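You operate a simulated robot arm through the tools that you are given. There is no shell and no other tool. Be economical: measure what you need, move in short steps, check, and stop when the job is done.

The job below is to be done with a simulated two-armed robot. You get a single attempt, and the scene is never put back.

TASK
Test the large red bulb and sort it by what the tester shows.
Fine: stand it in the tester socket, clamp it with the purple lever, push the green button once, open the lever; good standing on the yellow tray, dud in the black tub; leave the other bulbs. Where these are worked on the way, their far stop is far enough and under half their travel is too little: purple lever.

Only the result counts: the job must be done as asked and must still hold three seconds after the hand-in. Knocking over, shifting, dropping, spilling or breaking anything else fails it.

THE ROBOT
Two 7-joint arms with fingered hands on one trunk, on a base that drives. Base frame: it is fixed to the floor where the robot stands at the start and does not move with it; the origin is under the middle of the robot, x ahead of it, y to its left, z up. Units: m, degrees, N and s.
The left shoulder is at the start at [0.07, 0.132, 1.167], the right one opposite. With the tool pointing down near the work surface each hand reaches from about 0.1 to 0.62 m from the robot's upright axis, wherever it stands, measured 20 degrees to its own side. Places, roughly: bulb tester [0.6, -0.4, 0.9]; green button [0.6, -0.5, 0.9]; inside of the black tub [0.6, -0.9, 0.9]; inside of the yellow tray [0.6, -0.7, 0.9]; purple lever [0.6, -0.5, 1]; tester socket [0.6, -0.4, 0.9]. Payload 2.3 kg a hand.
Tool frame (each hand has its own): the origin (TCP) lies between the finger pads and is the grasp point; the fingertips stand 0.025 m ahead of it; z points along the fingers, y is the line along which they close. The gripper opens to 0.088 m. The gripper's body begins 0.029 m behind the TCP. The gripper is a hand of 3 fingers: y runs from the thumb to the fingers, the wrist lies at [-0.013, -0.097, -0.162] in the tool frame, and closing takes about 1.5 s.
Orientation is that of the tool frame in the base frame, as [roll, pitch, yaw] about the fixed x, y, z axes, in that order (R = Rz(yaw) Ry(pitch) Rx(roll)). With the fingers straight down and the wrist toward the robot, the tool's x, y and z point along [0, 1, 0], [1, 0, 0] and [0, 0, -1] of the base frame.

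THE INTERFACE
- The arms move only by the tool play_rows. It takes "left_series", "right_series" or both (then of equal length, played together; a hand with none holds still); each is a list of rows, each a list of 3 entries, a list of its own where there are three numbers: the shift along the tool's x, y, z in mm, then the turn, a rotation vector about the tool's x, y, z in degrees, then the opening, from 0 (shut) to 1 (fully open). In form: [[[x, y, z], [wx, wy, wz], grip], ...]. A call has 1 to 8 rows; each row shifts and turns the commanded pose from where the row before left it, along the tool's axes as they then stand. A row lasts 0.2 s, in which the tool goes at most 0.05 m and 8.6 degrees; a call with a longer step from one row to the next is refused whole, and so is a gripper value outside its range. Where a pose cannot be reached the arm comes as near as it can. A force on the tool above 40 N (or 10 N above the force at the start of the call, whichever is more), or a blocked arm, ends the call early, and 0.2 s more pass. The fingers move at their own pace (about 0.108 m/s each) and stop on an object; they squeeze with about 28 N. The grip force told is the motor's: it shows also when the fingers shut on nothing. Time passes only in rows, and 0.2 s behind the last, so rows that do not move let the fingers close. The reply holds the time, the measured pose of the TCP, the force on the tool along the base axes, the opening and the grip force, in the units named above and with some noise, with the torque about the TCP (base axes, N m) and any sound that the robot's microphone picked up.
- Cameras (640 x 400 px; columns grow to the right, rows downward): "scene" is now at [0.0973, -0.0478, 1.466]; the picture's right is [-0.54, -0.84, 0.00], its down [-0.60, 0.38, -0.70] and it looks along [0.59, -0.38, -0.71] (base axes); focal length 294 px, centre (320, 200). "left" rides on the left gripper at [-0.058, -0.085, -0.1] in its tool frame; the picture's right is [-0.67, -0.35, 0.66], its down [0.69, -0.63, 0.37] and it looks along [0.29, 0.69, 0.66] (tool axes); focal length 261 px, centre (320, 200). "right" rides on the right gripper at [0.058, -0.085, -0.099] in its tool frame; the picture's right is [-0.67, 0.35, -0.66], its down [-0.69, -0.63, 0.37] and it looks along [-0.29, 0.69, 0.66] (tool axes); focal length 261 px, centre (320, 200). There is no depth. A picture from a camera that has moved, and an enlarged one, comes with that camera's place and axes in the base frame and with its lens. The place of the scene camera against the robot may be out by one fixed shift of up to 0.025 m in any direction.
- get_image(camera): a new picture of that camera. It takes no simulated time.
- raise_lower(by): slides the trunk up (or, below 0, down) by that many m; the arms and the scene camera ride with it, the base frame stays. It gives what a move gives, with no picture.
- roll_base(legs): drives the robot by 1 to 6 legs, each [ahead, left, turn to the left] in m, m and degrees, along the robot's own axes; the way and the turn of a leg run together, so that a leg with both is an arc; at most 1.5 m and 180 degrees a leg. The arms and the cameras ride along, it lands a little off, and it stops where it bumps. It gives what a move gives.
- grasp_type(shape, hand): the hand has 3 fingers and takes this shape, open, in about a second: jaw (thumb against the fingers, like two jaws); tri (thumb and two fingers); tip (a fingertip pinch); poke (one finger out to press); point (the index stretched); flat (the hand flat); cup (the hand cupped); fist (a fist). The gripper value then closes the fingers along that shape, each until it touches; the sizes above hold for jaw. It gives what a move gives, with no picture.
- pan_tilt(pan, tilt): turns the head with the scene camera to pan (to the left, within 86 degrees either way) and tilt (down, from -29 to 69), counted from straight ahead of the robot. It gives what a move gives.
- inspect(camera, box): a new picture of the part [left, top, right, bottom] of that camera's present view, enlarged. It takes no simulated time.
- sign_off(): hands the job in; it is judged then, once.

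Work in short steps. Places have to be worked out from the pictures, the camera data and where the tool is seen: move nearer, look again, correct. Check each grasp and each placing, and mend what went wrong. You have 120 turns and 92 pictures in all, those below and enlarged ones among them. Open the grippers and draw the arms clear of the work before you hand the job in, unless the task says otherwise; then end with one line.

The tools are called after "Emit:" as name(argument=value, ...) on one line, values as JSON. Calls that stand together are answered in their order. play_rows: Moves the arms, as the interface text tells. Its arguments: {"type":"object","properties":{"left_series":{"type":"array"},"right_series":{"type":"array"}},"required":[]} The other tools are called the same way: raise_lower (by) slides the trunk up or down; grasp_type (shape, hand) gives the hand a shape; roll_base (legs) drives the base; pan_tilt (pan, tilt) turns the head that bears the scene camera; get_image (camera) takes a picture; inspect (camera, box) takes an enlarged picture of a part of a camera's view; sign_off () hands the job in.

At the start:

```text
clock: 0.0
left_ee_pos: [0.3242, -0.0505, 1.2911]
left_tool_rot: [-179.9, 0.0, 89.9]
left_ft_force: [-0.9, -0.4, -0.2]
left_wrist_torque: [0.02, 0.01, -0.01]
left_opening: 0.0879
left_grip_force: 0.1
left_shape: jaw
right_ee_pos: [0.2506, -0.3785, 1.2438]
right_tool_rot: [180.0, 0.0, 89.9]
right_ft_force: [1.1, 0.0, -0.5]
right_wrist_torque: [-0.01, 0.0, 0.01]
right_opening: 0.0874
right_grip_force: 0.0
right_shape: jaw
trunk travel left (down, up): [-0.725, 0.115]
robot x, y, heading: [-0.0023, 0.0002, -0.1]
head pan, tilt: [-32.5, 45.2]
```

scene: 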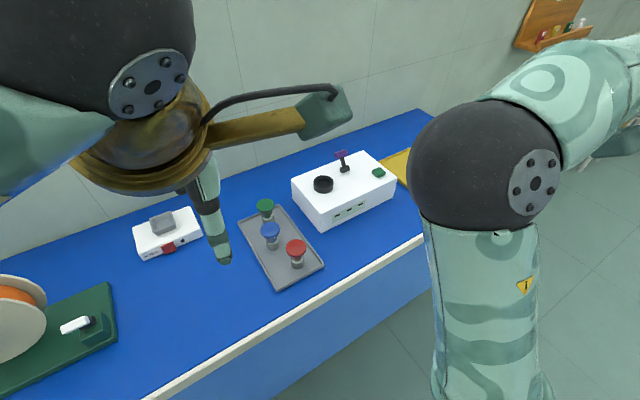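
right: 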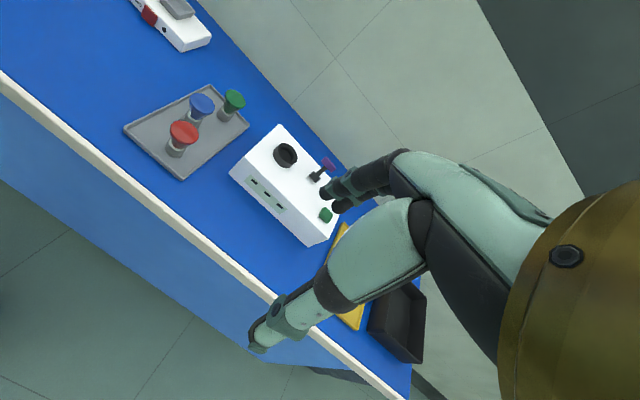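
left: 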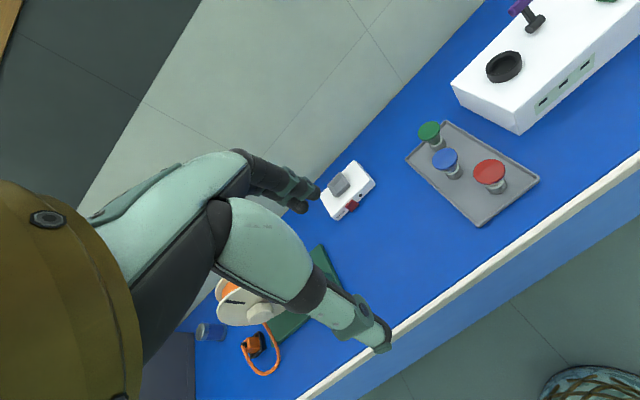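

I'll first look closely at the bulbs and the tester.

Emit:
inspect(camera="scene", box=[220, 130, 420, 290])

Emit:
inspect(camera="left", box=[400, 0, 640, 230])

Emit:
inspect(camera="right", box=[120, 70, 440, 370])

```text
2.50 times, centred on (320, 210) of scene
camera zoom: at [0.0973, -0.0478, 1.466], right [-0.54, -0.84, 0.0], down [-0.6, 0.38, -0.7], along [0.59, -0.38, -0.71], focal length 735 px, centre (320, 175)
```

zoom: 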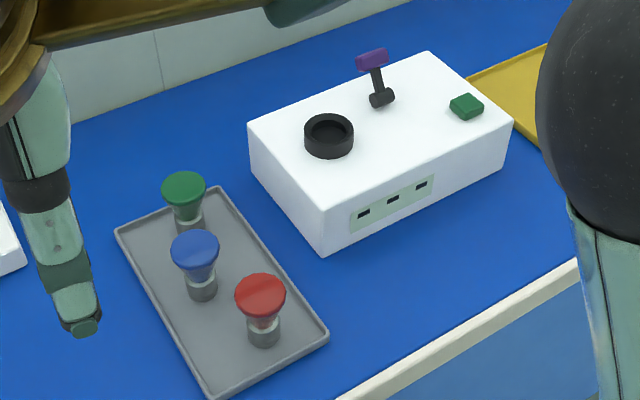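

```text
1.74 times, centred on (520, 115) of left
camera zoom: at [0.238, -0.1087, 1.3913], right [-0.35, -0.67, -0.66], down [-0.63, 0.69, -0.37], along [0.69, 0.29, -0.66], focal length 453 px, centre (-28, 348)
```

zoom: 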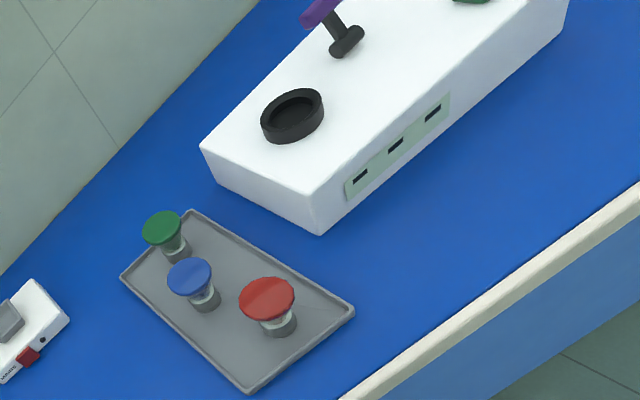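

```text
1.33 times, centred on (280, 220) of right
camera zoom: at [0.165, -0.3207, 1.3424], right [0.35, -0.67, 0.66], down [-0.63, -0.69, -0.37], along [0.69, -0.29, -0.66], focal length 348 px, centre (373, 173)
```

zoom: 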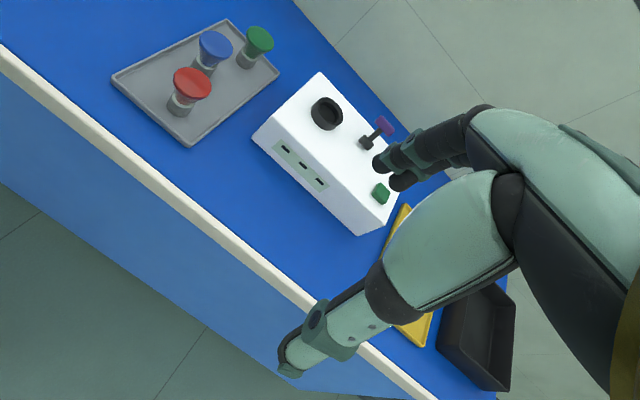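

The red bulb's top is near (0.483, -0.211, 0.908), with its base around z 0.84, and the table edge is at x≈0.36. I'll drive a little right and ahead so the right hand can reach the bulb and the tester.

Emit:
roll_base(legs=[[0, -0.2, 0], [0.08, 0, 0]])

Emit:
get_image(camera="right")

Emit:
get_image(camera="scene")

```text
clock: 2.3
left_ee_pos: [0.3979, -0.2521, 1.2937]
left_tool_rot: [179.7, 0.0, 90.0]
left_ft_force: [-0.4, 0.7, 0.2]
left_wrist_torque: [0.02, -0.01, -0.01]
left_opening: 0.0877
left_grip_force: 0.0
left_shape: jaw
right_ee_pos: [0.3254, -0.5806, 1.2451]
right_tool_rot: [179.7, 0.1, 90.1]
right_ft_force: [0.0, 0.0, 0.4]
right_wrist_torque: [0.03, -0.03, -0.03]
right_opening: 0.0876
right_grip_force: 0.0
right_shape: jaw
trunk travel left (down, up): [-0.725, 0.115]
robot x, y, heading: [0.0797, -0.2042, 0.1]
head pan, tilt: [-32.5, 45.2]
```

```text
85 pictures are left
camera right: at [0.239, -0.5223, 1.3435], right [0.35, -0.67, 0.66], down [-0.63, -0.69, -0.37], along [0.7, -0.28, -0.66], focal length 261 px, centre (320, 200)
```

right: 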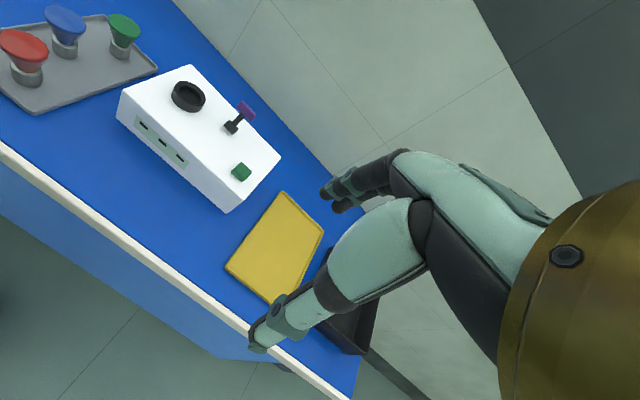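

```text
84 pictures are left
camera scene: at [0.1701, -0.2494, 1.4667], right [-0.54, -0.84, 0.0], down [-0.6, 0.38, -0.71], along [0.6, -0.38, -0.71], focal length 294 px, centre (320, 200)
```

scene: 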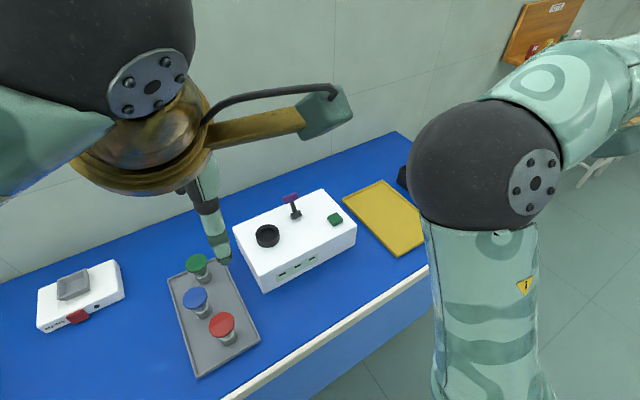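

The left hand hangs over the bulb tray, so I'll move it away to the left while the right hand goes toward a point above the red bulb.

Emit:
play_rows(left_series=[[[45, 0, 0], [0, 0, 0], 1], [[45, 0, 0], [0, 0, 0], 1], [[45, 0, 0], [0, 0, 0], 1], [[45, 0, 0], [0, 0, 0], 1], [[45, 0, 0], [0, 0, 0], 1], [[45, 0, 0], [0, 0, 0], 1], [[45, 0, 0], [0, 0, 0], 1], [[45, 0, 0], [0, 0, 0], 1]], right_series=[[[41, 20, 10], [0, 0, 0], 1], [[41, 20, 10], [0, 0, 0], 1], [[41, 20, 10], [0, 0, 0], 1], [[41, 20, 10], [0, 0, 0], 1], [[41, 20, 10], [0, 0, 0], 1], [[41, 20, 10], [0, 0, 0], 1], [[41, 20, 10], [0, 0, 0], 1], [[41, 20, 10], [0, 0, 0], 1]])

Emit:
play_rows(right_series=[[[0, 0, 0], [0, 0, -8.5], 1], [[0, 0, 0], [0, 0, -8.5], 1], [[0, 0, 0], [0, 0, -8.5], 1], [[0, 0, 0], [0, 0, -8.5], 1], [[0, 0, 0], [0, 0, -8.5], 1], [[0, 0, 0], [0, 0, -8.5], 1], [[0, 0, 30], [0, 0, 0], 1], [[0, 0, 30], [0, 0, 0], 1]])

Emit:
get_image(camera="right")

Emit:
get_image(camera="scene")

```text
clock: 4.1
left_ee_pos: [0.4027, 0.1126, 1.2896]
left_tool_rot: [-179.9, 0.1, 90.1]
left_ft_force: [0.1, 0.0, 0.8]
left_wrist_torque: [-0.02, -0.02, -0.04]
left_opening: 0.0876
left_grip_force: 0.0
left_shape: jaw
right_ee_pos: [0.537, -0.4183, 1.2071]
right_tool_rot: [-179.9, 0.2, 90.2]
right_ft_force: [0.0, 0.1, 0.2]
right_wrist_torque: [0.0, 0.01, -0.02]
right_opening: 0.0875
right_grip_force: 0.0
right_shape: jaw
right hand out of reach, approached as far as the arm can: row 3, 4, 5, 6, 7, 8
trunk travel left (down, up): [-0.725, 0.115]
robot x, y, heading: [0.0831, -0.2079, 0.0]
head pan, tilt: [-32.5, 45.2]
```

```text
clock: 5.9
left_ee_pos: [0.4012, 0.1096, 1.2899]
left_tool_rot: [-180.0, 0.0, 90.1]
left_ft_force: [-0.5, 0.2, 0.6]
left_wrist_torque: [0.01, 0.02, -0.01]
left_opening: 0.0877
left_grip_force: 0.0
left_shape: jaw
right_ee_pos: [0.5357, -0.4252, 1.1452]
right_tool_rot: [-179.9, 0.0, 141.2]
right_ft_force: [-1.1, -0.9, 0.4]
right_wrist_torque: [0.01, 0.01, 0.01]
right_opening: 0.0878
right_grip_force: 0.1
right_shape: jaw
trunk travel left (down, up): [-0.725, 0.115]
robot x, y, heading: [0.0819, -0.2041, 0.1]
head pan, tilt: [-32.5, 45.2]
```

```text
83 pictures are left
camera right: at [0.4373, -0.454, 1.2442], right [0.74, -0.15, 0.66], down [0.14, -0.92, -0.36], along [0.66, 0.36, -0.66], focal length 261 px, centre (320, 200)
```

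right: 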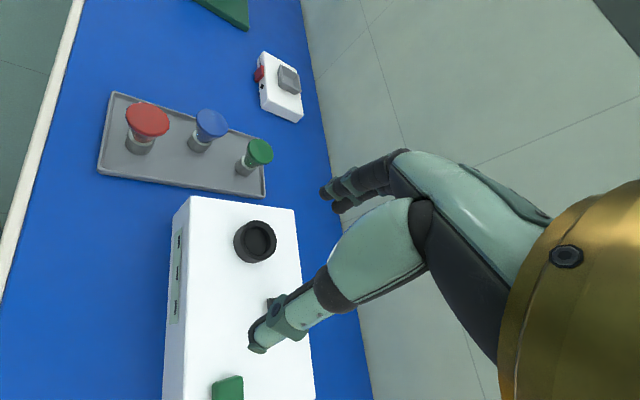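

```text
82 pictures are left
camera scene: at [0.1781, -0.2495, 1.466], right [-0.54, -0.84, 0.0], down [-0.6, 0.38, -0.7], along [0.59, -0.38, -0.71], focal length 294 px, centre (320, 200)
```

scene: 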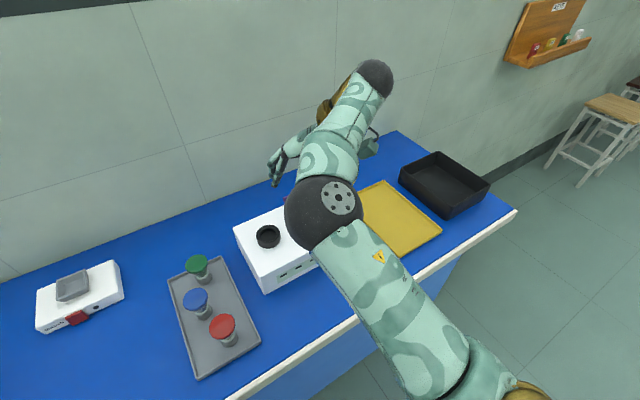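

The hand stopped short because it was too high to reach that far, so I'll go lower and across to above the red bulb (≈0.482, -0.207).

Emit:
play_rows(right_series=[[[29, 22, 20], [0, 0, 0], 1], [[29, 22, 20], [0, 0, 0], 1], [[29, 22, 20], [0, 0, 0], 1], [[29, 22, 20], [0, 0, 0], 1], [[29, 22, 20], [0, 0, 0], 1], [[29, 22, 20], [0, 0, 0], 1]])

Emit:
get_image(camera="right")

Emit:
get_image(camera="scene")

```text
clock: 7.3
left_ee_pos: [0.4014, 0.1094, 1.2902]
left_tool_rot: [180.0, 0.2, 90.1]
left_ft_force: [-0.8, 0.1, -0.4]
left_wrist_torque: [0.0, -0.03, 0.01]
left_opening: 0.0874
left_grip_force: 0.0
left_shape: jaw
right_ee_pos: [0.4904, -0.2163, 1.0306]
right_tool_rot: [178.9, -1.0, 139.6]
right_ft_force: [0.0, 0.6, -0.3]
right_wrist_torque: [-0.02, 0.0, 0.01]
right_opening: 0.088
right_grip_force: 0.0
right_shape: jaw
trunk travel left (down, up): [-0.725, 0.115]
robot x, y, heading: [0.0824, -0.2017, 0.1]
head pan, tilt: [-32.5, 45.2]
```

```text
81 pictures are left
camera right: at [0.3896, -0.2457, 1.1285], right [0.74, -0.19, 0.65], down [0.11, -0.91, -0.39], along [0.67, 0.36, -0.65], focal length 261 px, centre (320, 200)
```

right: 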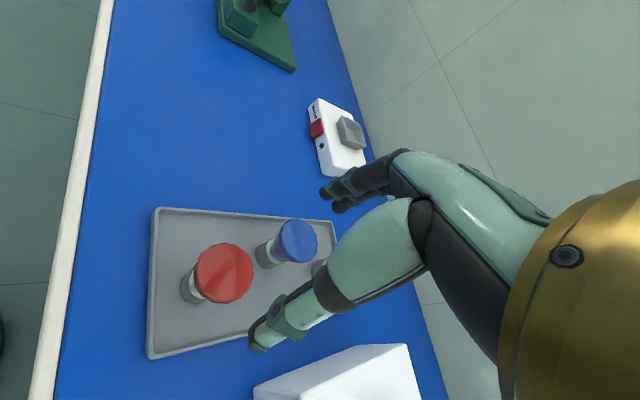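

```text
80 pictures are left
camera scene: at [0.1779, -0.2491, 1.466], right [-0.54, -0.84, 0.0], down [-0.6, 0.38, -0.7], along [0.59, -0.38, -0.71], focal length 294 px, centre (320, 200)
```

scene: 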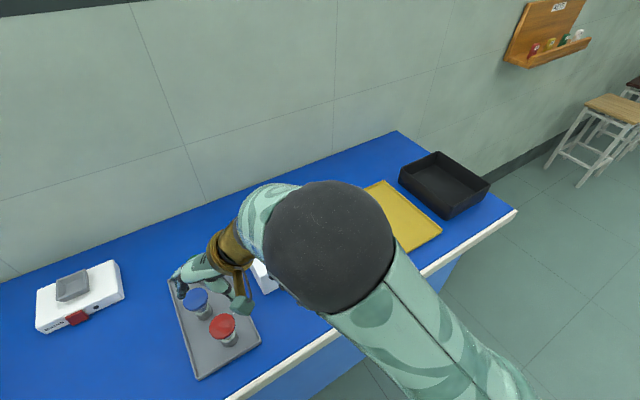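

The newest view puts the bulb axis at about (0.482, -0.208), so I'll correct by about 1 cm and go down to z≈0.955 for a closer look.

Emit:
play_rows(right_series=[[[11, 1, 20], [0, 0, 0], 1], [[0, 0, 30], [0, 0, 0], 1], [[0, 0, 25], [0, 0, 0], 1], [[0, 0, 0], [0, 0, 0], 1]])

Emit:
get_image(camera="right")

Emit:
inspect(camera="scene", box=[150, 240, 290, 380])

```text
clock: 8.3
left_ee_pos: [0.4015, 0.1097, 1.2911]
left_tool_rot: [179.9, 0.0, 90.1]
left_ft_force: [-0.8, 0.1, -1.3]
left_wrist_torque: [-0.02, -0.03, 0.02]
left_opening: 0.0874
left_grip_force: 0.1
left_shape: jaw
right_ee_pos: [0.4756, -0.2049, 0.9488]
right_tool_rot: [180.0, -0.1, 140.7]
right_ft_force: [-0.7, -0.4, 0.0]
right_wrist_torque: [-0.01, -0.03, -0.01]
right_opening: 0.0881
right_grip_force: 0.0
right_shape: jaw
trunk travel left (down, up): [-0.725, 0.115]
robot x, y, heading: [0.0808, -0.204, 0.3]
head pan, tilt: [-32.5, 45.2]
```

```text
79 pictures are left
camera right: at [0.3773, -0.2348, 1.0482], right [0.74, -0.15, 0.65], down [0.13, -0.92, -0.37], along [0.66, 0.36, -0.66], focal length 261 px, centre (320, 200)
```

right: 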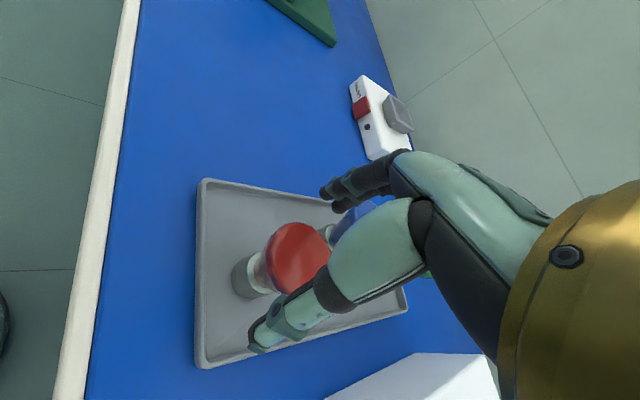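

```text
2.86 times, centred on (220, 310) of scene
camera zoom: at [0.1768, -0.2496, 1.4661], right [-0.54, -0.84, 0.0], down [-0.6, 0.38, -0.7], along [0.6, -0.38, -0.71], focal length 840 px, centre (606, -114)
```

zoom: 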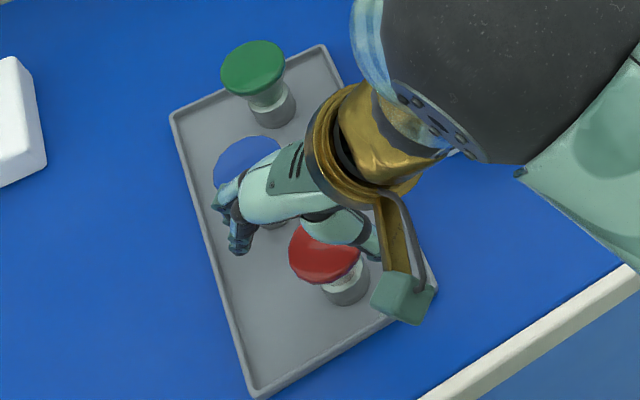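

The bulb axis is near (0.484, -0.207), and the fingertips are close to the blue bulb. I'll turn the hand further so it closes along the base y axis, well clear of the blue bulb.

Emit:
play_rows(right_series=[[[0, 0, -10], [0, 0, -8], 1], [[0, 0, 0], [0, 0, -8], 1], [[0, 0, 0], [0, 0, -8], 1], [[0, 0, 0], [0, 0, -8], 1], [[0, 0, 0], [0, 0, -5], 1], [[0, 0, 0], [0, 0, 0], 1]])

Emit:
get_image(camera="right")

Emit:
inspect(camera="scene", box=[150, 240, 290, 380])

```text
clock: 9.7
left_ee_pos: [0.4005, 0.109, 1.291]
left_tool_rot: [-180.0, 0.1, 90.1]
left_ft_force: [-0.5, -0.1, -0.3]
left_wrist_torque: [0.0, 0.02, -0.02]
left_opening: 0.0875
left_grip_force: 0.1
left_shape: jaw
right_ee_pos: [0.4771, -0.2048, 0.9592]
right_tool_rot: [-179.9, 0.1, 178.2]
right_ft_force: [-0.6, 0.0, -0.1]
right_wrist_torque: [0.0, -0.06, -0.02]
right_opening: 0.0877
right_grip_force: 0.1
right_shape: jaw
trunk travel left (down, up): [-0.725, 0.115]
robot x, y, heading: [0.0789, -0.2058, -0.2]
head pan, tilt: [-32.5, 45.2]
```

```text
77 pictures are left
camera right: at [0.416, -0.2873, 1.0582], right [0.68, 0.33, 0.66], down [0.67, -0.65, -0.37], along [0.31, 0.68, -0.66], focal length 261 px, centre (320, 200)
```

right: 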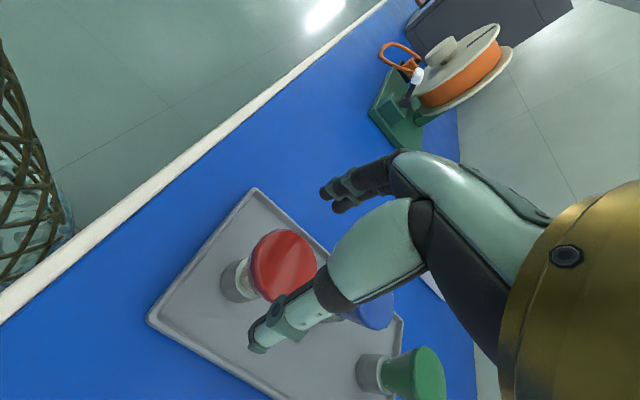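

```text
2.86 times, centred on (220, 310) of scene
camera zoom: at [0.1774, -0.2496, 1.466], right [-0.54, -0.84, 0.0], down [-0.6, 0.38, -0.7], along [0.59, -0.38, -0.71], focal length 840 px, centre (606, -114)
```

zoom: 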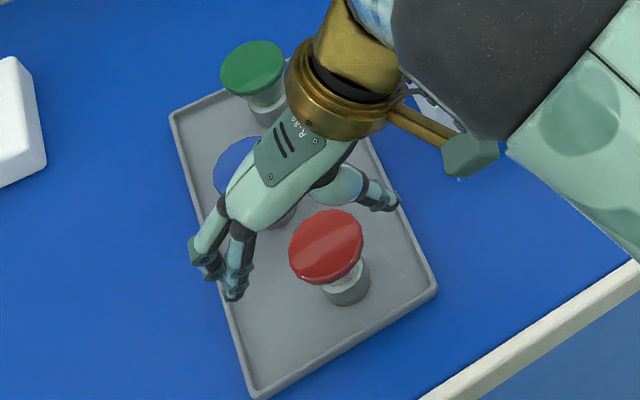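

The bulb is confirmed at (0.484, -0.206), so I'll centre on it and go down to z≈0.894, fingers still open.

Emit:
play_rows(right_series=[[[-6, -1, 15], [0, 0, 0], 1], [[0, 0, 20], [0, 0, 0], 1], [[0, 0, 20], [0, 0, 0], 1], [[0, 0, 10], [0, 0, 0], 1], [[0, 0, 0], [0, 0, 0], 1]])

Emit:
get_image(camera="right")

Emit:
inspect(camera="scene", box=[150, 240, 290, 380])

```text
clock: 10.9
left_ee_pos: [0.4008, 0.109, 1.2916]
left_tool_rot: [-180.0, 0.0, 90.1]
left_ft_force: [-0.5, 0.3, -0.1]
left_wrist_torque: [-0.01, 0.0, 0.0]
left_opening: 0.0875
left_grip_force: 0.0
left_shape: jaw
right_ee_pos: [0.4836, -0.2044, 0.8932]
right_tool_rot: [179.9, 0.1, 178.1]
right_ft_force: [0.0, -0.6, 3.1]
right_wrist_torque: [-0.06, 0.06, 0.0]
right_opening: 0.0879
right_grip_force: 0.0
right_shape: jaw
trunk travel left (down, up): [-0.725, 0.115]
robot x, y, heading: [0.0829, -0.2043, -0.1]
head pan, tilt: [-32.5, 45.2]
```

```text
75 pictures are left
camera right: at [0.4224, -0.2877, 0.9917], right [0.68, 0.33, 0.66], down [0.66, -0.65, -0.36], along [0.31, 0.68, -0.66], focal length 261 px, centre (320, 200)
```

right: 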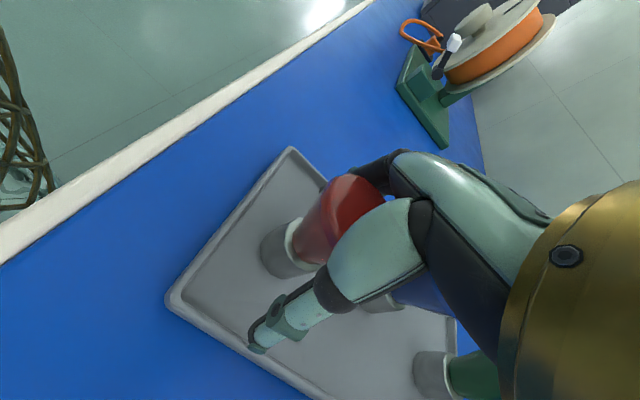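

```text
2.86 times, centred on (220, 310) of scene
camera zoom: at [0.1768, -0.2499, 1.4661], right [-0.54, -0.84, 0.0], down [-0.6, 0.38, -0.7], along [0.6, -0.38, -0.71], focal length 840 px, centre (606, -114)
```

zoom: 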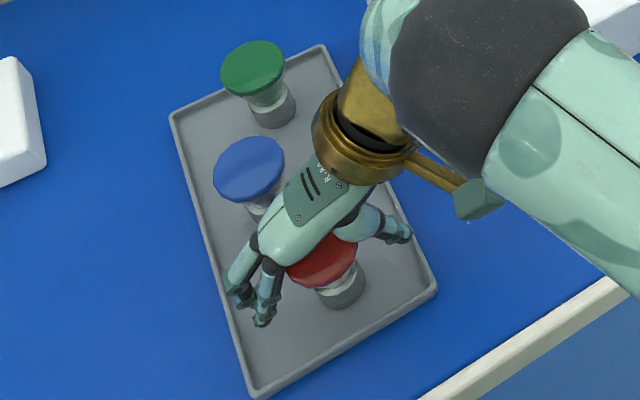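

There's a slight 3 N upward contact, so I'll lift 4 mm and close the fingers on the bulb's head.

Emit:
play_rows(right_series=[[[0, 0, -4], [0, 0, 0], 1], [[0, 0, 0], [0, 0, 0], 0.7], [[0, 0, 0], [0, 0, 0], 0.5], [[0, 0, 0], [0, 0, 0], 0.3], [[0, 0, 0], [0, 0, 0], 0.1], [[0, 0, 0], [0, 0, 0], 0], [[0, 0, 0], [0, 0, 0], 0], [[0, 0, 0], [0, 0, 0], 0]])

Emit:
get_image(camera="right")

Emit:
inspect(camera="scene", box=[150, 240, 290, 380])

```text
clock: 12.7
left_ee_pos: [0.4025, 0.1094, 1.291]
left_tool_rot: [-180.0, 0.0, 90.1]
left_ft_force: [0.1, 0.6, 0.1]
left_wrist_torque: [-0.01, 0.03, 0.02]
left_opening: 0.0875
left_grip_force: 0.0
left_shape: jaw
right_ee_pos: [0.4829, -0.2046, 0.8952]
right_tool_rot: [-180.0, 0.0, 178.1]
right_ft_force: [-0.5, 0.3, -0.4]
right_wrist_torque: [-0.01, 0.02, 0.01]
right_opening: 0.0242
right_grip_force: 28.6
right_shape: jaw
trunk travel left (down, up): [-0.725, 0.115]
robot x, y, heading: [0.0778, -0.2035, 0.5]
head pan, tilt: [-32.5, 45.2]
```

```text
73 pictures are left
camera right: at [0.4225, -0.2882, 0.9949], right [0.68, 0.33, 0.66], down [0.66, -0.65, -0.37], along [0.31, 0.68, -0.66], focal length 261 px, centre (320, 200)
```

right: 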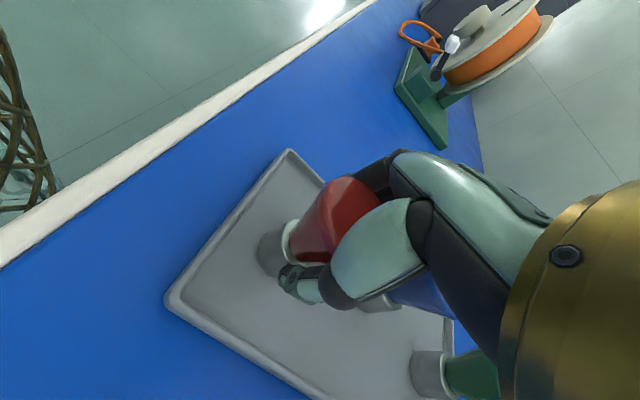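

```text
2.86 times, centred on (220, 310) of scene
camera zoom: at [0.1777, -0.2497, 1.466], right [-0.54, -0.84, 0.0], down [-0.6, 0.38, -0.7], along [0.59, -0.38, -0.71], focal length 840 px, centre (606, -114)
```

zoom: 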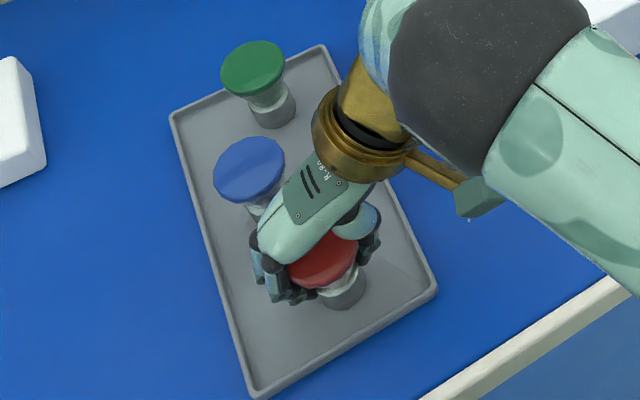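

The fingers hold the neck below the flare (opening 24 mm), so I'll lift straight up and check.

Emit:
play_rows(right_series=[[[0, 0, -10], [0, 0, 0], 0], [[0, 0, -20], [0, 0, 0], 0], [[0, 0, -30], [0, 0, 0], 0], [[0, 0, -40], [0, 0, 0], 0], [[0, 0, -40], [0, 0, 0], 0], [[0, 0, 0], [0, 0, 0], 0]])

Emit:
get_image(camera="right")

Emit:
get_image(camera="scene")

Emit:
get_image(camera="left")

```text
clock: 14.1
left_ee_pos: [0.4021, 0.1101, 1.2907]
left_tool_rot: [-180.0, 0.0, 90.1]
left_ft_force: [-0.3, -0.6, 0.5]
left_wrist_torque: [-0.01, 0.0, 0.0]
left_opening: 0.0874
left_grip_force: 0.1
left_shape: jaw
right_ee_pos: [0.4858, -0.2113, 1.0363]
right_tool_rot: [179.3, -0.8, 177.5]
right_ft_force: [-0.3, 0.3, -0.4]
right_wrist_torque: [-0.04, -0.02, 0.02]
right_opening: 0.0239
right_grip_force: 27.8
right_shape: jaw
trunk travel left (down, up): [-0.725, 0.115]
robot x, y, heading: [0.0831, -0.2019, 0.2]
head pan, tilt: [-32.5, 45.2]
```

```text
71 pictures are left
camera right: at [0.4235, -0.2952, 1.1356], right [0.69, 0.31, 0.65], down [0.65, -0.66, -0.38], along [0.31, 0.69, -0.66], focal length 261 px, centre (320, 200)
```

right: 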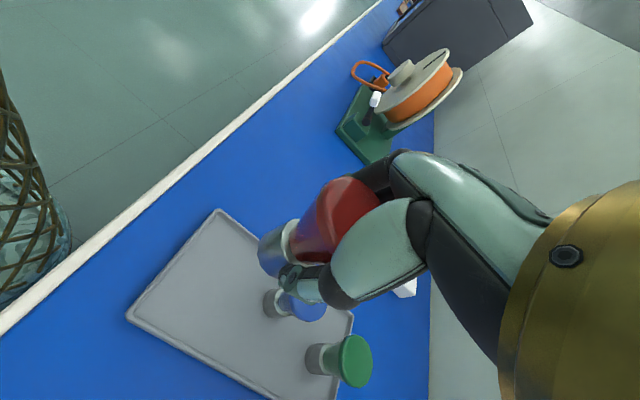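

```text
70 pictures are left
camera scene: at [0.178, -0.2495, 1.466], right [-0.54, -0.84, 0.0], down [-0.6, 0.38, -0.7], along [0.59, -0.38, -0.71], focal length 294 px, centre (320, 200)
```

scene: 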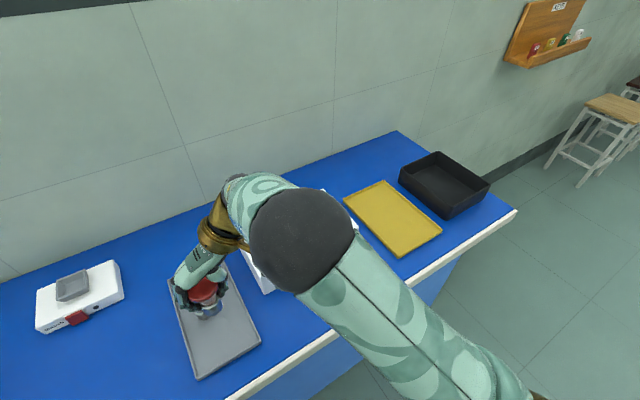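

```text
69 pictures are left
camera left: at [0.3168, 0.0516, 1.3899], right [-0.35, -0.67, -0.65], down [-0.63, 0.68, -0.37], along [0.69, 0.29, -0.66], focal length 261 px, centre (320, 200)
```

left: 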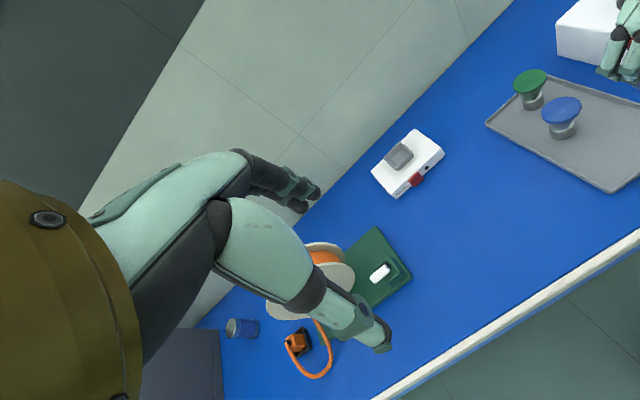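

The bulb hangs upright in the hand. By triangulation the socket ring is at about (0.605, -0.367) with its top at z≈0.945, the lever pivot at (0.631, -0.457) with the handle tilted away to (0.66, -0.461, 0.97), and the button at (0.57, -0.527). I'll drive 0.1 m right for better reach.

Emit:
roll_base(legs=[[0, -0.1, 0]])

```text
clock: 15.2
left_ee_pos: [0.4025, 0.012, 1.29]
left_tool_rot: [-180.0, 0.2, 90.0]
left_ft_force: [-0.4, 0.2, 0.2]
left_wrist_torque: [-0.02, -0.01, -0.02]
left_opening: 0.0873
left_grip_force: 0.1
left_shape: jaw
right_ee_pos: [0.4859, -0.3093, 1.039]
right_tool_rot: [179.3, -0.2, 177.3]
right_ft_force: [0.6, 0.8, -0.7]
right_wrist_torque: [-0.04, 0.02, -0.02]
right_opening: 0.0241
right_grip_force: 28.0
right_shape: jaw
trunk travel left (down, up): [-0.725, 0.115]
robot x, y, heading: [0.082, -0.2997, -0.0]
head pan, tilt: [-32.5, 45.2]
```

Next I move above the socket, holding height.

Emit:
play_rows(right_series=[[[-30, -13.5, 0], [0, 0, 0], 0], [[-30, -13.5, 0], [0, 0, 0], 0], [[-30, -13.5, 0], [0, 0, 0], 0], [[-30, -13.5, 0], [0, 0, 0], 0], [[0, 0, 0], [0, 0, 0], 0]])

Emit:
get_image(camera="right")

Emit:
get_image(camera="scene")

Emit:
get_image(camera="left")

```text
clock: 16.4
left_ee_pos: [0.4023, 0.0082, 1.2908]
left_tool_rot: [179.9, 0.1, 89.9]
left_ft_force: [0.5, 0.1, -0.1]
left_wrist_torque: [-0.03, -0.03, 0.0]
left_opening: 0.0877
left_grip_force: 0.0
left_shape: jaw
right_ee_pos: [0.5826, -0.3743, 1.0358]
right_tool_rot: [179.3, -0.1, 177.2]
right_ft_force: [-0.3, 0.6, -1.1]
right_wrist_torque: [-0.02, 0.0, 0.0]
right_opening: 0.024
right_grip_force: 27.8
right_shape: jaw
right hand out of reach, approached as far as the arm can: row 4
trunk travel left (down, up): [-0.725, 0.115]
robot x, y, heading: [0.0807, -0.3034, -0.0]
head pan, tilt: [-32.5, 45.2]
```

```text
68 pictures are left
camera right: at [0.5202, -0.4573, 1.1339], right [0.69, 0.31, 0.66], down [0.65, -0.66, -0.38], along [0.32, 0.69, -0.65], focal length 261 px, centre (320, 200)
```

right: 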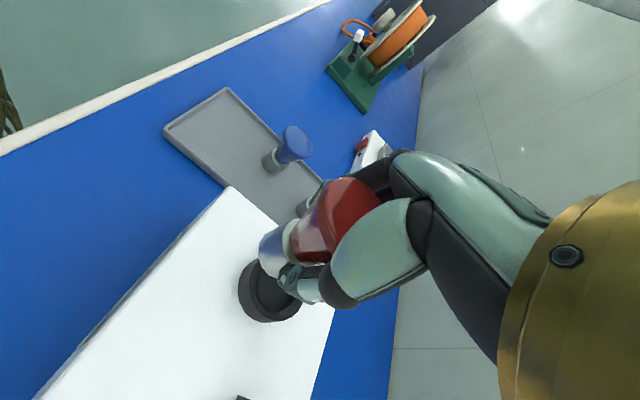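

```text
67 pictures are left
camera scene: at [0.1769, -0.3494, 1.4661], right [-0.54, -0.84, 0.0], down [-0.6, 0.38, -0.7], along [0.59, -0.38, -0.71], focal length 294 px, centre (320, 200)
```

scene: 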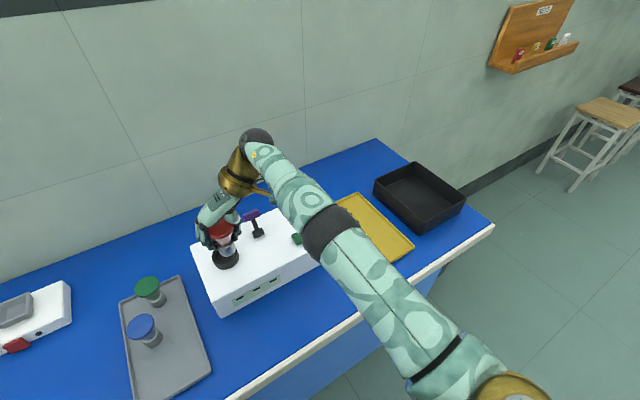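

```text
66 pictures are left
camera left: at [0.3162, -0.0485, 1.3899], right [-0.35, -0.67, -0.65], down [-0.63, 0.68, -0.37], along [0.69, 0.28, -0.66], focal length 261 px, centre (320, 200)
```

left: 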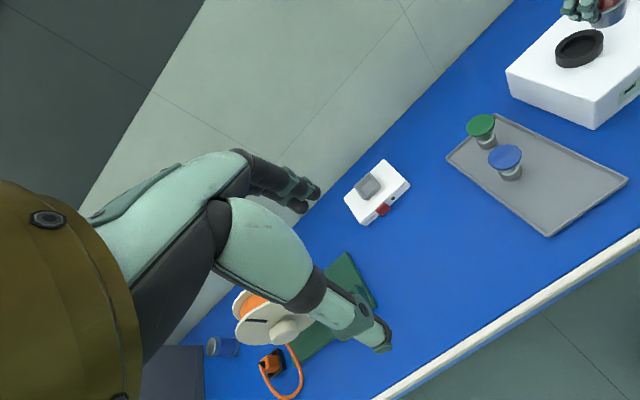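

That is just out of reach at this wrist angle. I'll turn the hand back about 50° so the wrist comes toward the robot, then re-centre.

Emit:
play_rows(right_series=[[[0, 0, 0], [0, 0, 8.5], 0], [[0, 0, 0], [0, 0, 8.5], 0], [[0, 0, 0], [0, 0, 8.5], 0], [[0, 0, 0], [0, 0, 8.5], 0], [[0, 0, 0], [0, 0, 8.5], 0], [[0, 0, 0], [0, 0, 8.5], 0], [[0, 0, 0], [0, 0, 0], 0]])

```text
clock: 18.0
left_ee_pos: [0.4036, 0.0082, 1.2903]
left_tool_rot: [-179.9, 0.0, 90.0]
left_ft_force: [0.1, 0.2, -0.4]
left_wrist_torque: [0.0, -0.04, -0.01]
left_opening: 0.0875
left_grip_force: 0.1
left_shape: jaw
right_ee_pos: [0.5812, -0.3746, 1.0359]
right_tool_rot: [179.6, -0.8, 126.1]
right_ft_force: [-0.4, -0.3, -0.2]
right_wrist_torque: [-0.01, -0.02, -0.03]
right_opening: 0.024
right_grip_force: 27.9
right_shape: jaw
trunk travel left (down, up): [-0.725, 0.115]
robot x, y, heading: [0.0821, -0.302, 0.0]
head pan, tilt: [-32.5, 45.2]
```

Emit:
play_rows(right_series=[[[-8, 24, 10], [0, 0, 0], 0], [[0, 0, 0], [0, 0, 0], 0]])

Emit:
inspect(camera="right", box=[160, 120, 480, 360])

Emit:
inspect(camera="scene", box=[150, 180, 310, 320])

Emit:
inspect(camera="left", box=[480, 0, 640, 120])

```text
clock: 18.6
left_ee_pos: [0.4033, 0.007, 1.2898]
left_tool_rot: [180.0, 0.0, 90.0]
left_ft_force: [0.1, -0.4, 0.7]
left_wrist_torque: [0.0, 0.02, -0.01]
left_opening: 0.0876
left_grip_force: 0.1
left_shape: jaw
right_ee_pos: [0.6043, -0.3642, 1.0254]
right_tool_rot: [179.6, -0.7, 126.3]
right_ft_force: [0.9, -0.8, -0.3]
right_wrist_torque: [0.03, 0.01, 0.01]
right_opening: 0.0235
right_grip_force: 27.7
right_shape: jaw
trunk travel left (down, up): [-0.725, 0.115]
robot x, y, heading: [0.0834, -0.3029, -0.0]
head pan, tilt: [-32.5, 45.2]
```

```text
1.67 times, centred on (320, 240) of right
camera zoom: at [0.5018, -0.3704, 1.1236], right [0.68, -0.34, 0.65], down [-0.1, -0.92, -0.38], along [0.73, 0.19, -0.66], focal length 434 px, centre (320, 133)
```

zoom: 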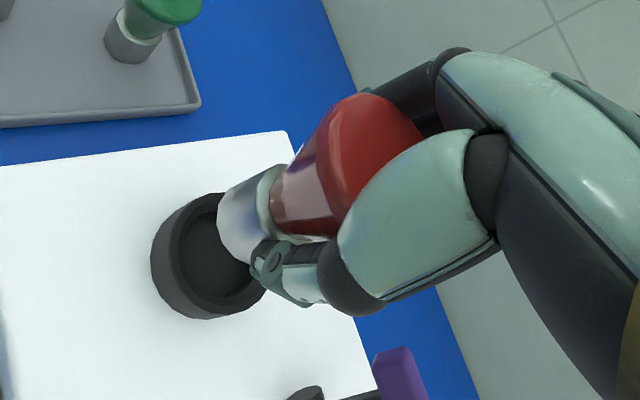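

```text
2.86 times, centred on (230, 250) of scene
camera zoom: at [0.1777, -0.3509, 1.466], right [-0.54, -0.84, 0.0], down [-0.6, 0.38, -0.7], along [0.59, -0.38, -0.71], focal length 840 px, centre (577, 57)
```

zoom: 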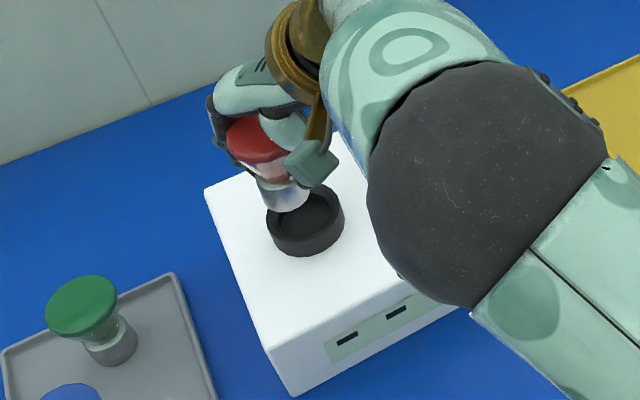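

```text
3.33 times, centred on (560, 60) of left
camera zoom: at [0.317, -0.05, 1.3901], right [-0.35, -0.67, -0.66], down [-0.63, 0.69, -0.37], along [0.69, 0.28, -0.66], focal length 869 px, centre (-480, 667)
```

zoom: 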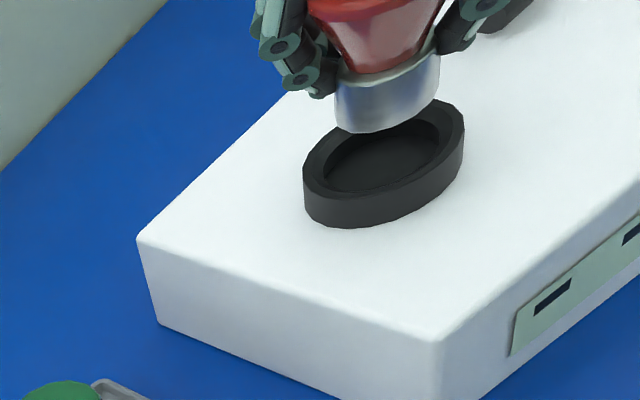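

The bulb seems offset about 1 cm in +y from the socket axis. I'll take tighter views to measure it.

Emit:
inspect(camera="left", box=[550, 0, 610, 60])

Emit:
inspect(camera="scene", box=[200, 205, 270, 275])

Emit:
inspect(camera="right", box=[220, 160, 380, 320])

```text
6.67 times, centred on (580, 30) of left
camera zoom: at [0.317, -0.05, 1.3901], right [-0.35, -0.67, -0.66], down [-0.63, 0.69, -0.37], along [0.69, 0.28, -0.66], focal length 1738 px, centre (-1413, 1333)
```

zoom: 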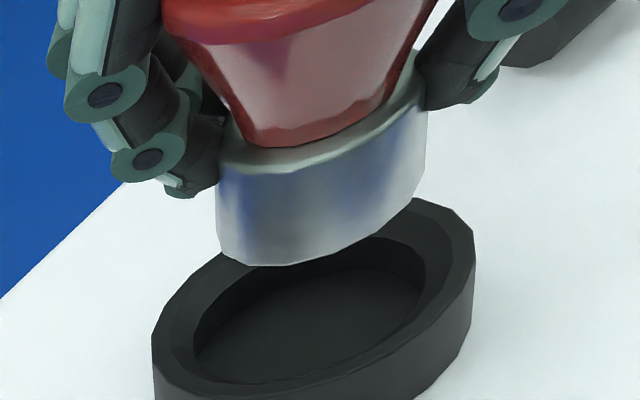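

```text
5.71 times, centred on (235, 240) of scene
camera zoom: at [0.1777, -0.3509, 1.466], right [-0.54, -0.84, 0.0], down [-0.6, 0.38, -0.7], along [0.59, -0.38, -0.71], focal length 1679 px, centre (806, -29)
```

zoom: 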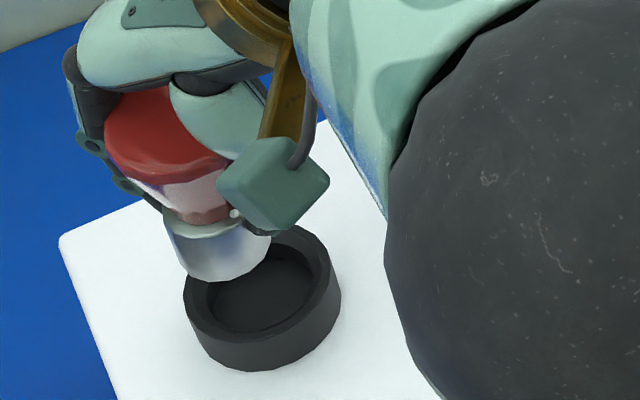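

```text
2.50 times, centred on (300, 240) of right
camera zoom: at [0.5018, -0.3704, 1.1236], right [0.68, -0.34, 0.65], down [-0.1, -0.92, -0.38], along [0.73, 0.19, -0.66], focal length 652 px, centre (370, 100)
```

zoom: 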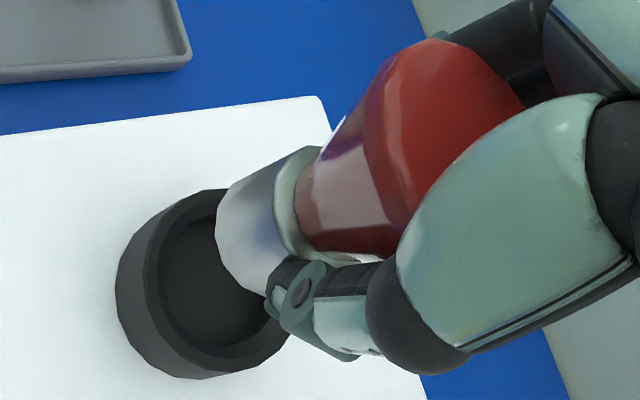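

Combining the views, the bulb sits at about (-9, +8) mm from the socket axis with its bottom 34 mm above the ring. I'll correct by moving 12 mm along -tool x, then lower 18 mm and check.

Emit:
play_rows(right_series=[[[-12, 2, 0], [0, 0, 0], 0], [[0, 0, 9], [0, 0, 0], 0], [[0, 0, 9], [0, 0, 0], 0], [[0, 0, 0], [0, 0, 0], 0]])

Emit:
inspect(camera="left", box=[550, 0, 610, 60])

Emit:
inspect(camera="scene", box=[200, 205, 270, 275])

```text
clock: 19.6
left_ee_pos: [0.4027, 0.0077, 1.2906]
left_tool_rot: [-179.9, 0.1, 90.0]
left_ft_force: [0.3, -0.3, 0.1]
left_wrist_torque: [0.0, 0.01, 0.01]
left_opening: 0.0873
left_grip_force: 0.1
left_shape: jaw
right_ee_pos: [0.6134, -0.3734, 1.0067]
right_tool_rot: [179.7, -0.9, 126.4]
right_ft_force: [0.0, -0.8, -1.5]
right_wrist_torque: [0.03, 0.03, 0.01]
right_opening: 0.0236
right_grip_force: 28.0
right_shape: jaw
trunk travel left (down, up): [-0.725, 0.115]
robot x, y, heading: [0.0786, -0.3018, -0.0]
head pan, tilt: [-32.5, 45.2]
```

```text
6.67 times, centred on (580, 30) of left
camera zoom: at [0.3173, -0.05, 1.39], right [-0.35, -0.67, -0.66], down [-0.63, 0.69, -0.37], along [0.69, 0.28, -0.66], focal length 1738 px, centre (-1413, 1333)
```

zoom: 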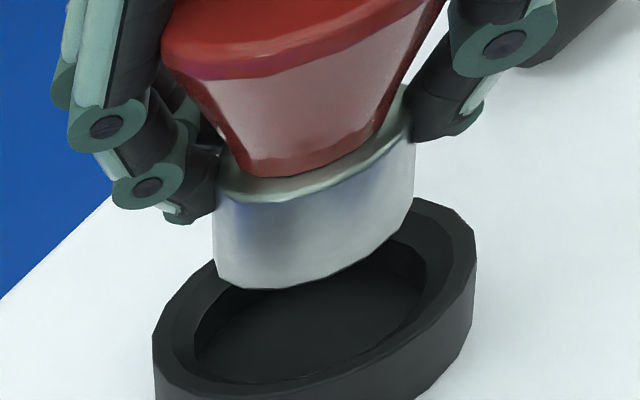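

```text
5.71 times, centred on (235, 240) of scene
camera zoom: at [0.178, -0.351, 1.466], right [-0.54, -0.84, 0.0], down [-0.6, 0.38, -0.7], along [0.59, -0.38, -0.71], focal length 1679 px, centre (806, -29)
```

zoom: 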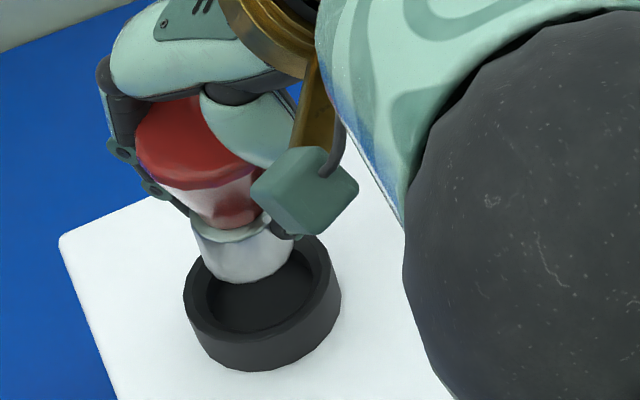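

Nearly centred, with about 2–3 mm of the same offset left. I'll apply that and lower to just above the ring.

Emit:
play_rows(right_series=[[[-2.5, 0, 0], [0, 0, 0], 0], [[0, 0, 6], [0, 0, 0], 0], [[0, 0, 6], [0, 0, 0], 0], [[0, 0, 0], [0, 0, 0], 0]])

Emit:
inspect(camera="left", box=[550, 0, 610, 60])

Emit:
inspect(camera="scene", box=[200, 205, 270, 275])

Emit:
inspect(camera="right", box=[220, 160, 380, 320])

```text
clock: 20.6
left_ee_pos: [0.4026, 0.008, 1.2909]
left_tool_rot: [180.0, 0.0, 90.0]
left_ft_force: [0.4, -0.4, -0.2]
left_wrist_torque: [0.03, -0.02, 0.01]
left_opening: 0.0873
left_grip_force: 0.1
left_shape: jaw
right_ee_pos: [0.6152, -0.3754, 0.9952]
right_tool_rot: [179.6, -0.9, 126.3]
right_ft_force: [0.2, -0.3, -0.3]
right_wrist_torque: [0.02, 0.02, -0.03]
right_opening: 0.0239
right_grip_force: 28.2
right_shape: jaw
trunk travel left (down, up): [-0.725, 0.115]
robot x, y, heading: [0.0808, -0.3053, 0.0]
head pan, tilt: [-32.5, 45.2]
```

```text
6.67 times, centred on (580, 30) of left
camera zoom: at [0.317, -0.0499, 1.39], right [-0.35, -0.67, -0.66], down [-0.63, 0.69, -0.37], along [0.69, 0.28, -0.66], focal length 1738 px, centre (-1413, 1333)
```

zoom: 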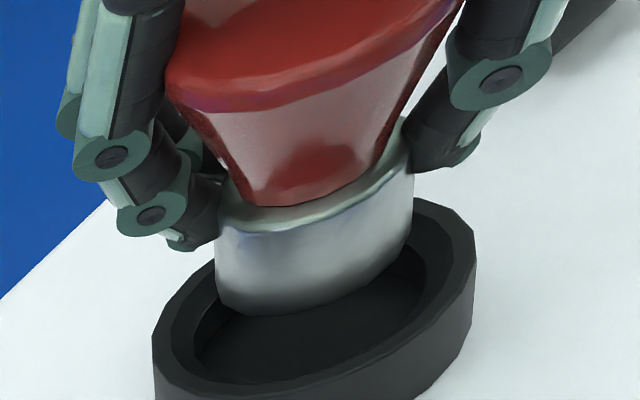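

```text
5.71 times, centred on (235, 240) of scene
camera zoom: at [0.1777, -0.3508, 1.466], right [-0.54, -0.84, 0.0], down [-0.6, 0.38, -0.7], along [0.59, -0.38, -0.71], focal length 1679 px, centre (806, -29)
```

zoom: 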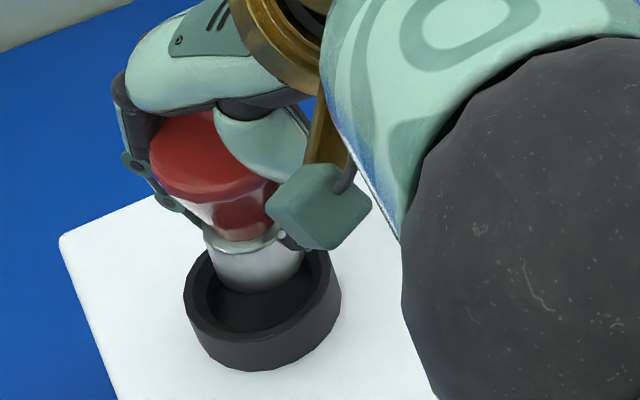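

```text
2.50 times, centred on (300, 240) of right
camera zoom: at [0.5123, -0.3803, 1.095], right [0.68, -0.34, 0.65], down [-0.1, -0.92, -0.38], along [0.73, 0.19, -0.66], focal length 652 px, centre (370, 100)
```

zoom: 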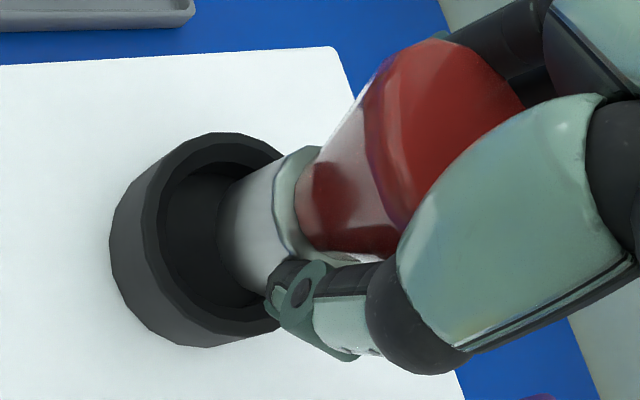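

The bulb is centred over the ring with a few mm clearance all round, so I'll lower in small steps.

Emit:
play_rows(right_series=[[[-1, 0, 3], [0, 0, 0], 0], [[0, 0, 3], [0, 0, 0], 0], [[0, 0, 3], [0, 0, 0], 0], [[0, 0, 2], [0, 0, 0], 0], [[0, 0, 0], [0, 0, 0], 0]])

Emit:
inspect(camera="left", box=[550, 0, 610, 60])

```text
clock: 21.8
left_ee_pos: [0.4021, 0.0087, 1.2901]
left_tool_rot: [-180.0, 0.0, 90.0]
left_ft_force: [0.3, -0.4, -0.3]
left_wrist_torque: [-0.02, 0.0, -0.01]
left_opening: 0.0874
left_grip_force: 0.1
left_shape: jaw
right_ee_pos: [0.6153, -0.375, 0.9845]
right_tool_rot: [179.6, -0.7, 126.4]
right_ft_force: [-2.0, 3.1, -0.8]
right_wrist_torque: [0.08, 0.03, -0.02]
right_opening: 0.0236
right_grip_force: 27.8
right_shape: jaw
trunk travel left (down, up): [-0.725, 0.115]
robot x, y, heading: [0.0806, -0.305, -0.1]
head pan, tilt: [-32.5, 45.2]
```

```text
6.67 times, centred on (580, 30) of left
camera zoom: at [0.3157, -0.0486, 1.39], right [-0.35, -0.67, -0.65], down [-0.63, 0.68, -0.37], along [0.69, 0.28, -0.66], focal length 1738 px, centre (-1413, 1333)
```

zoom: 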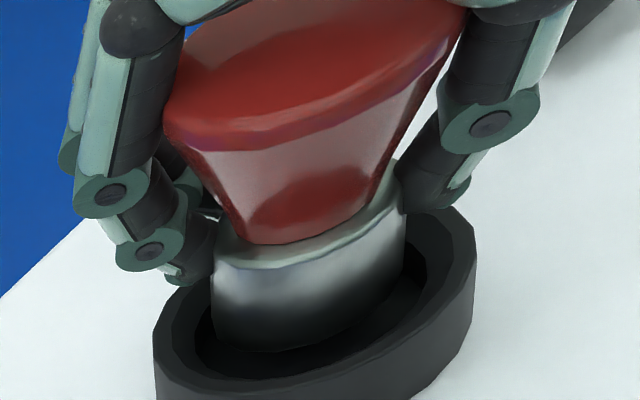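

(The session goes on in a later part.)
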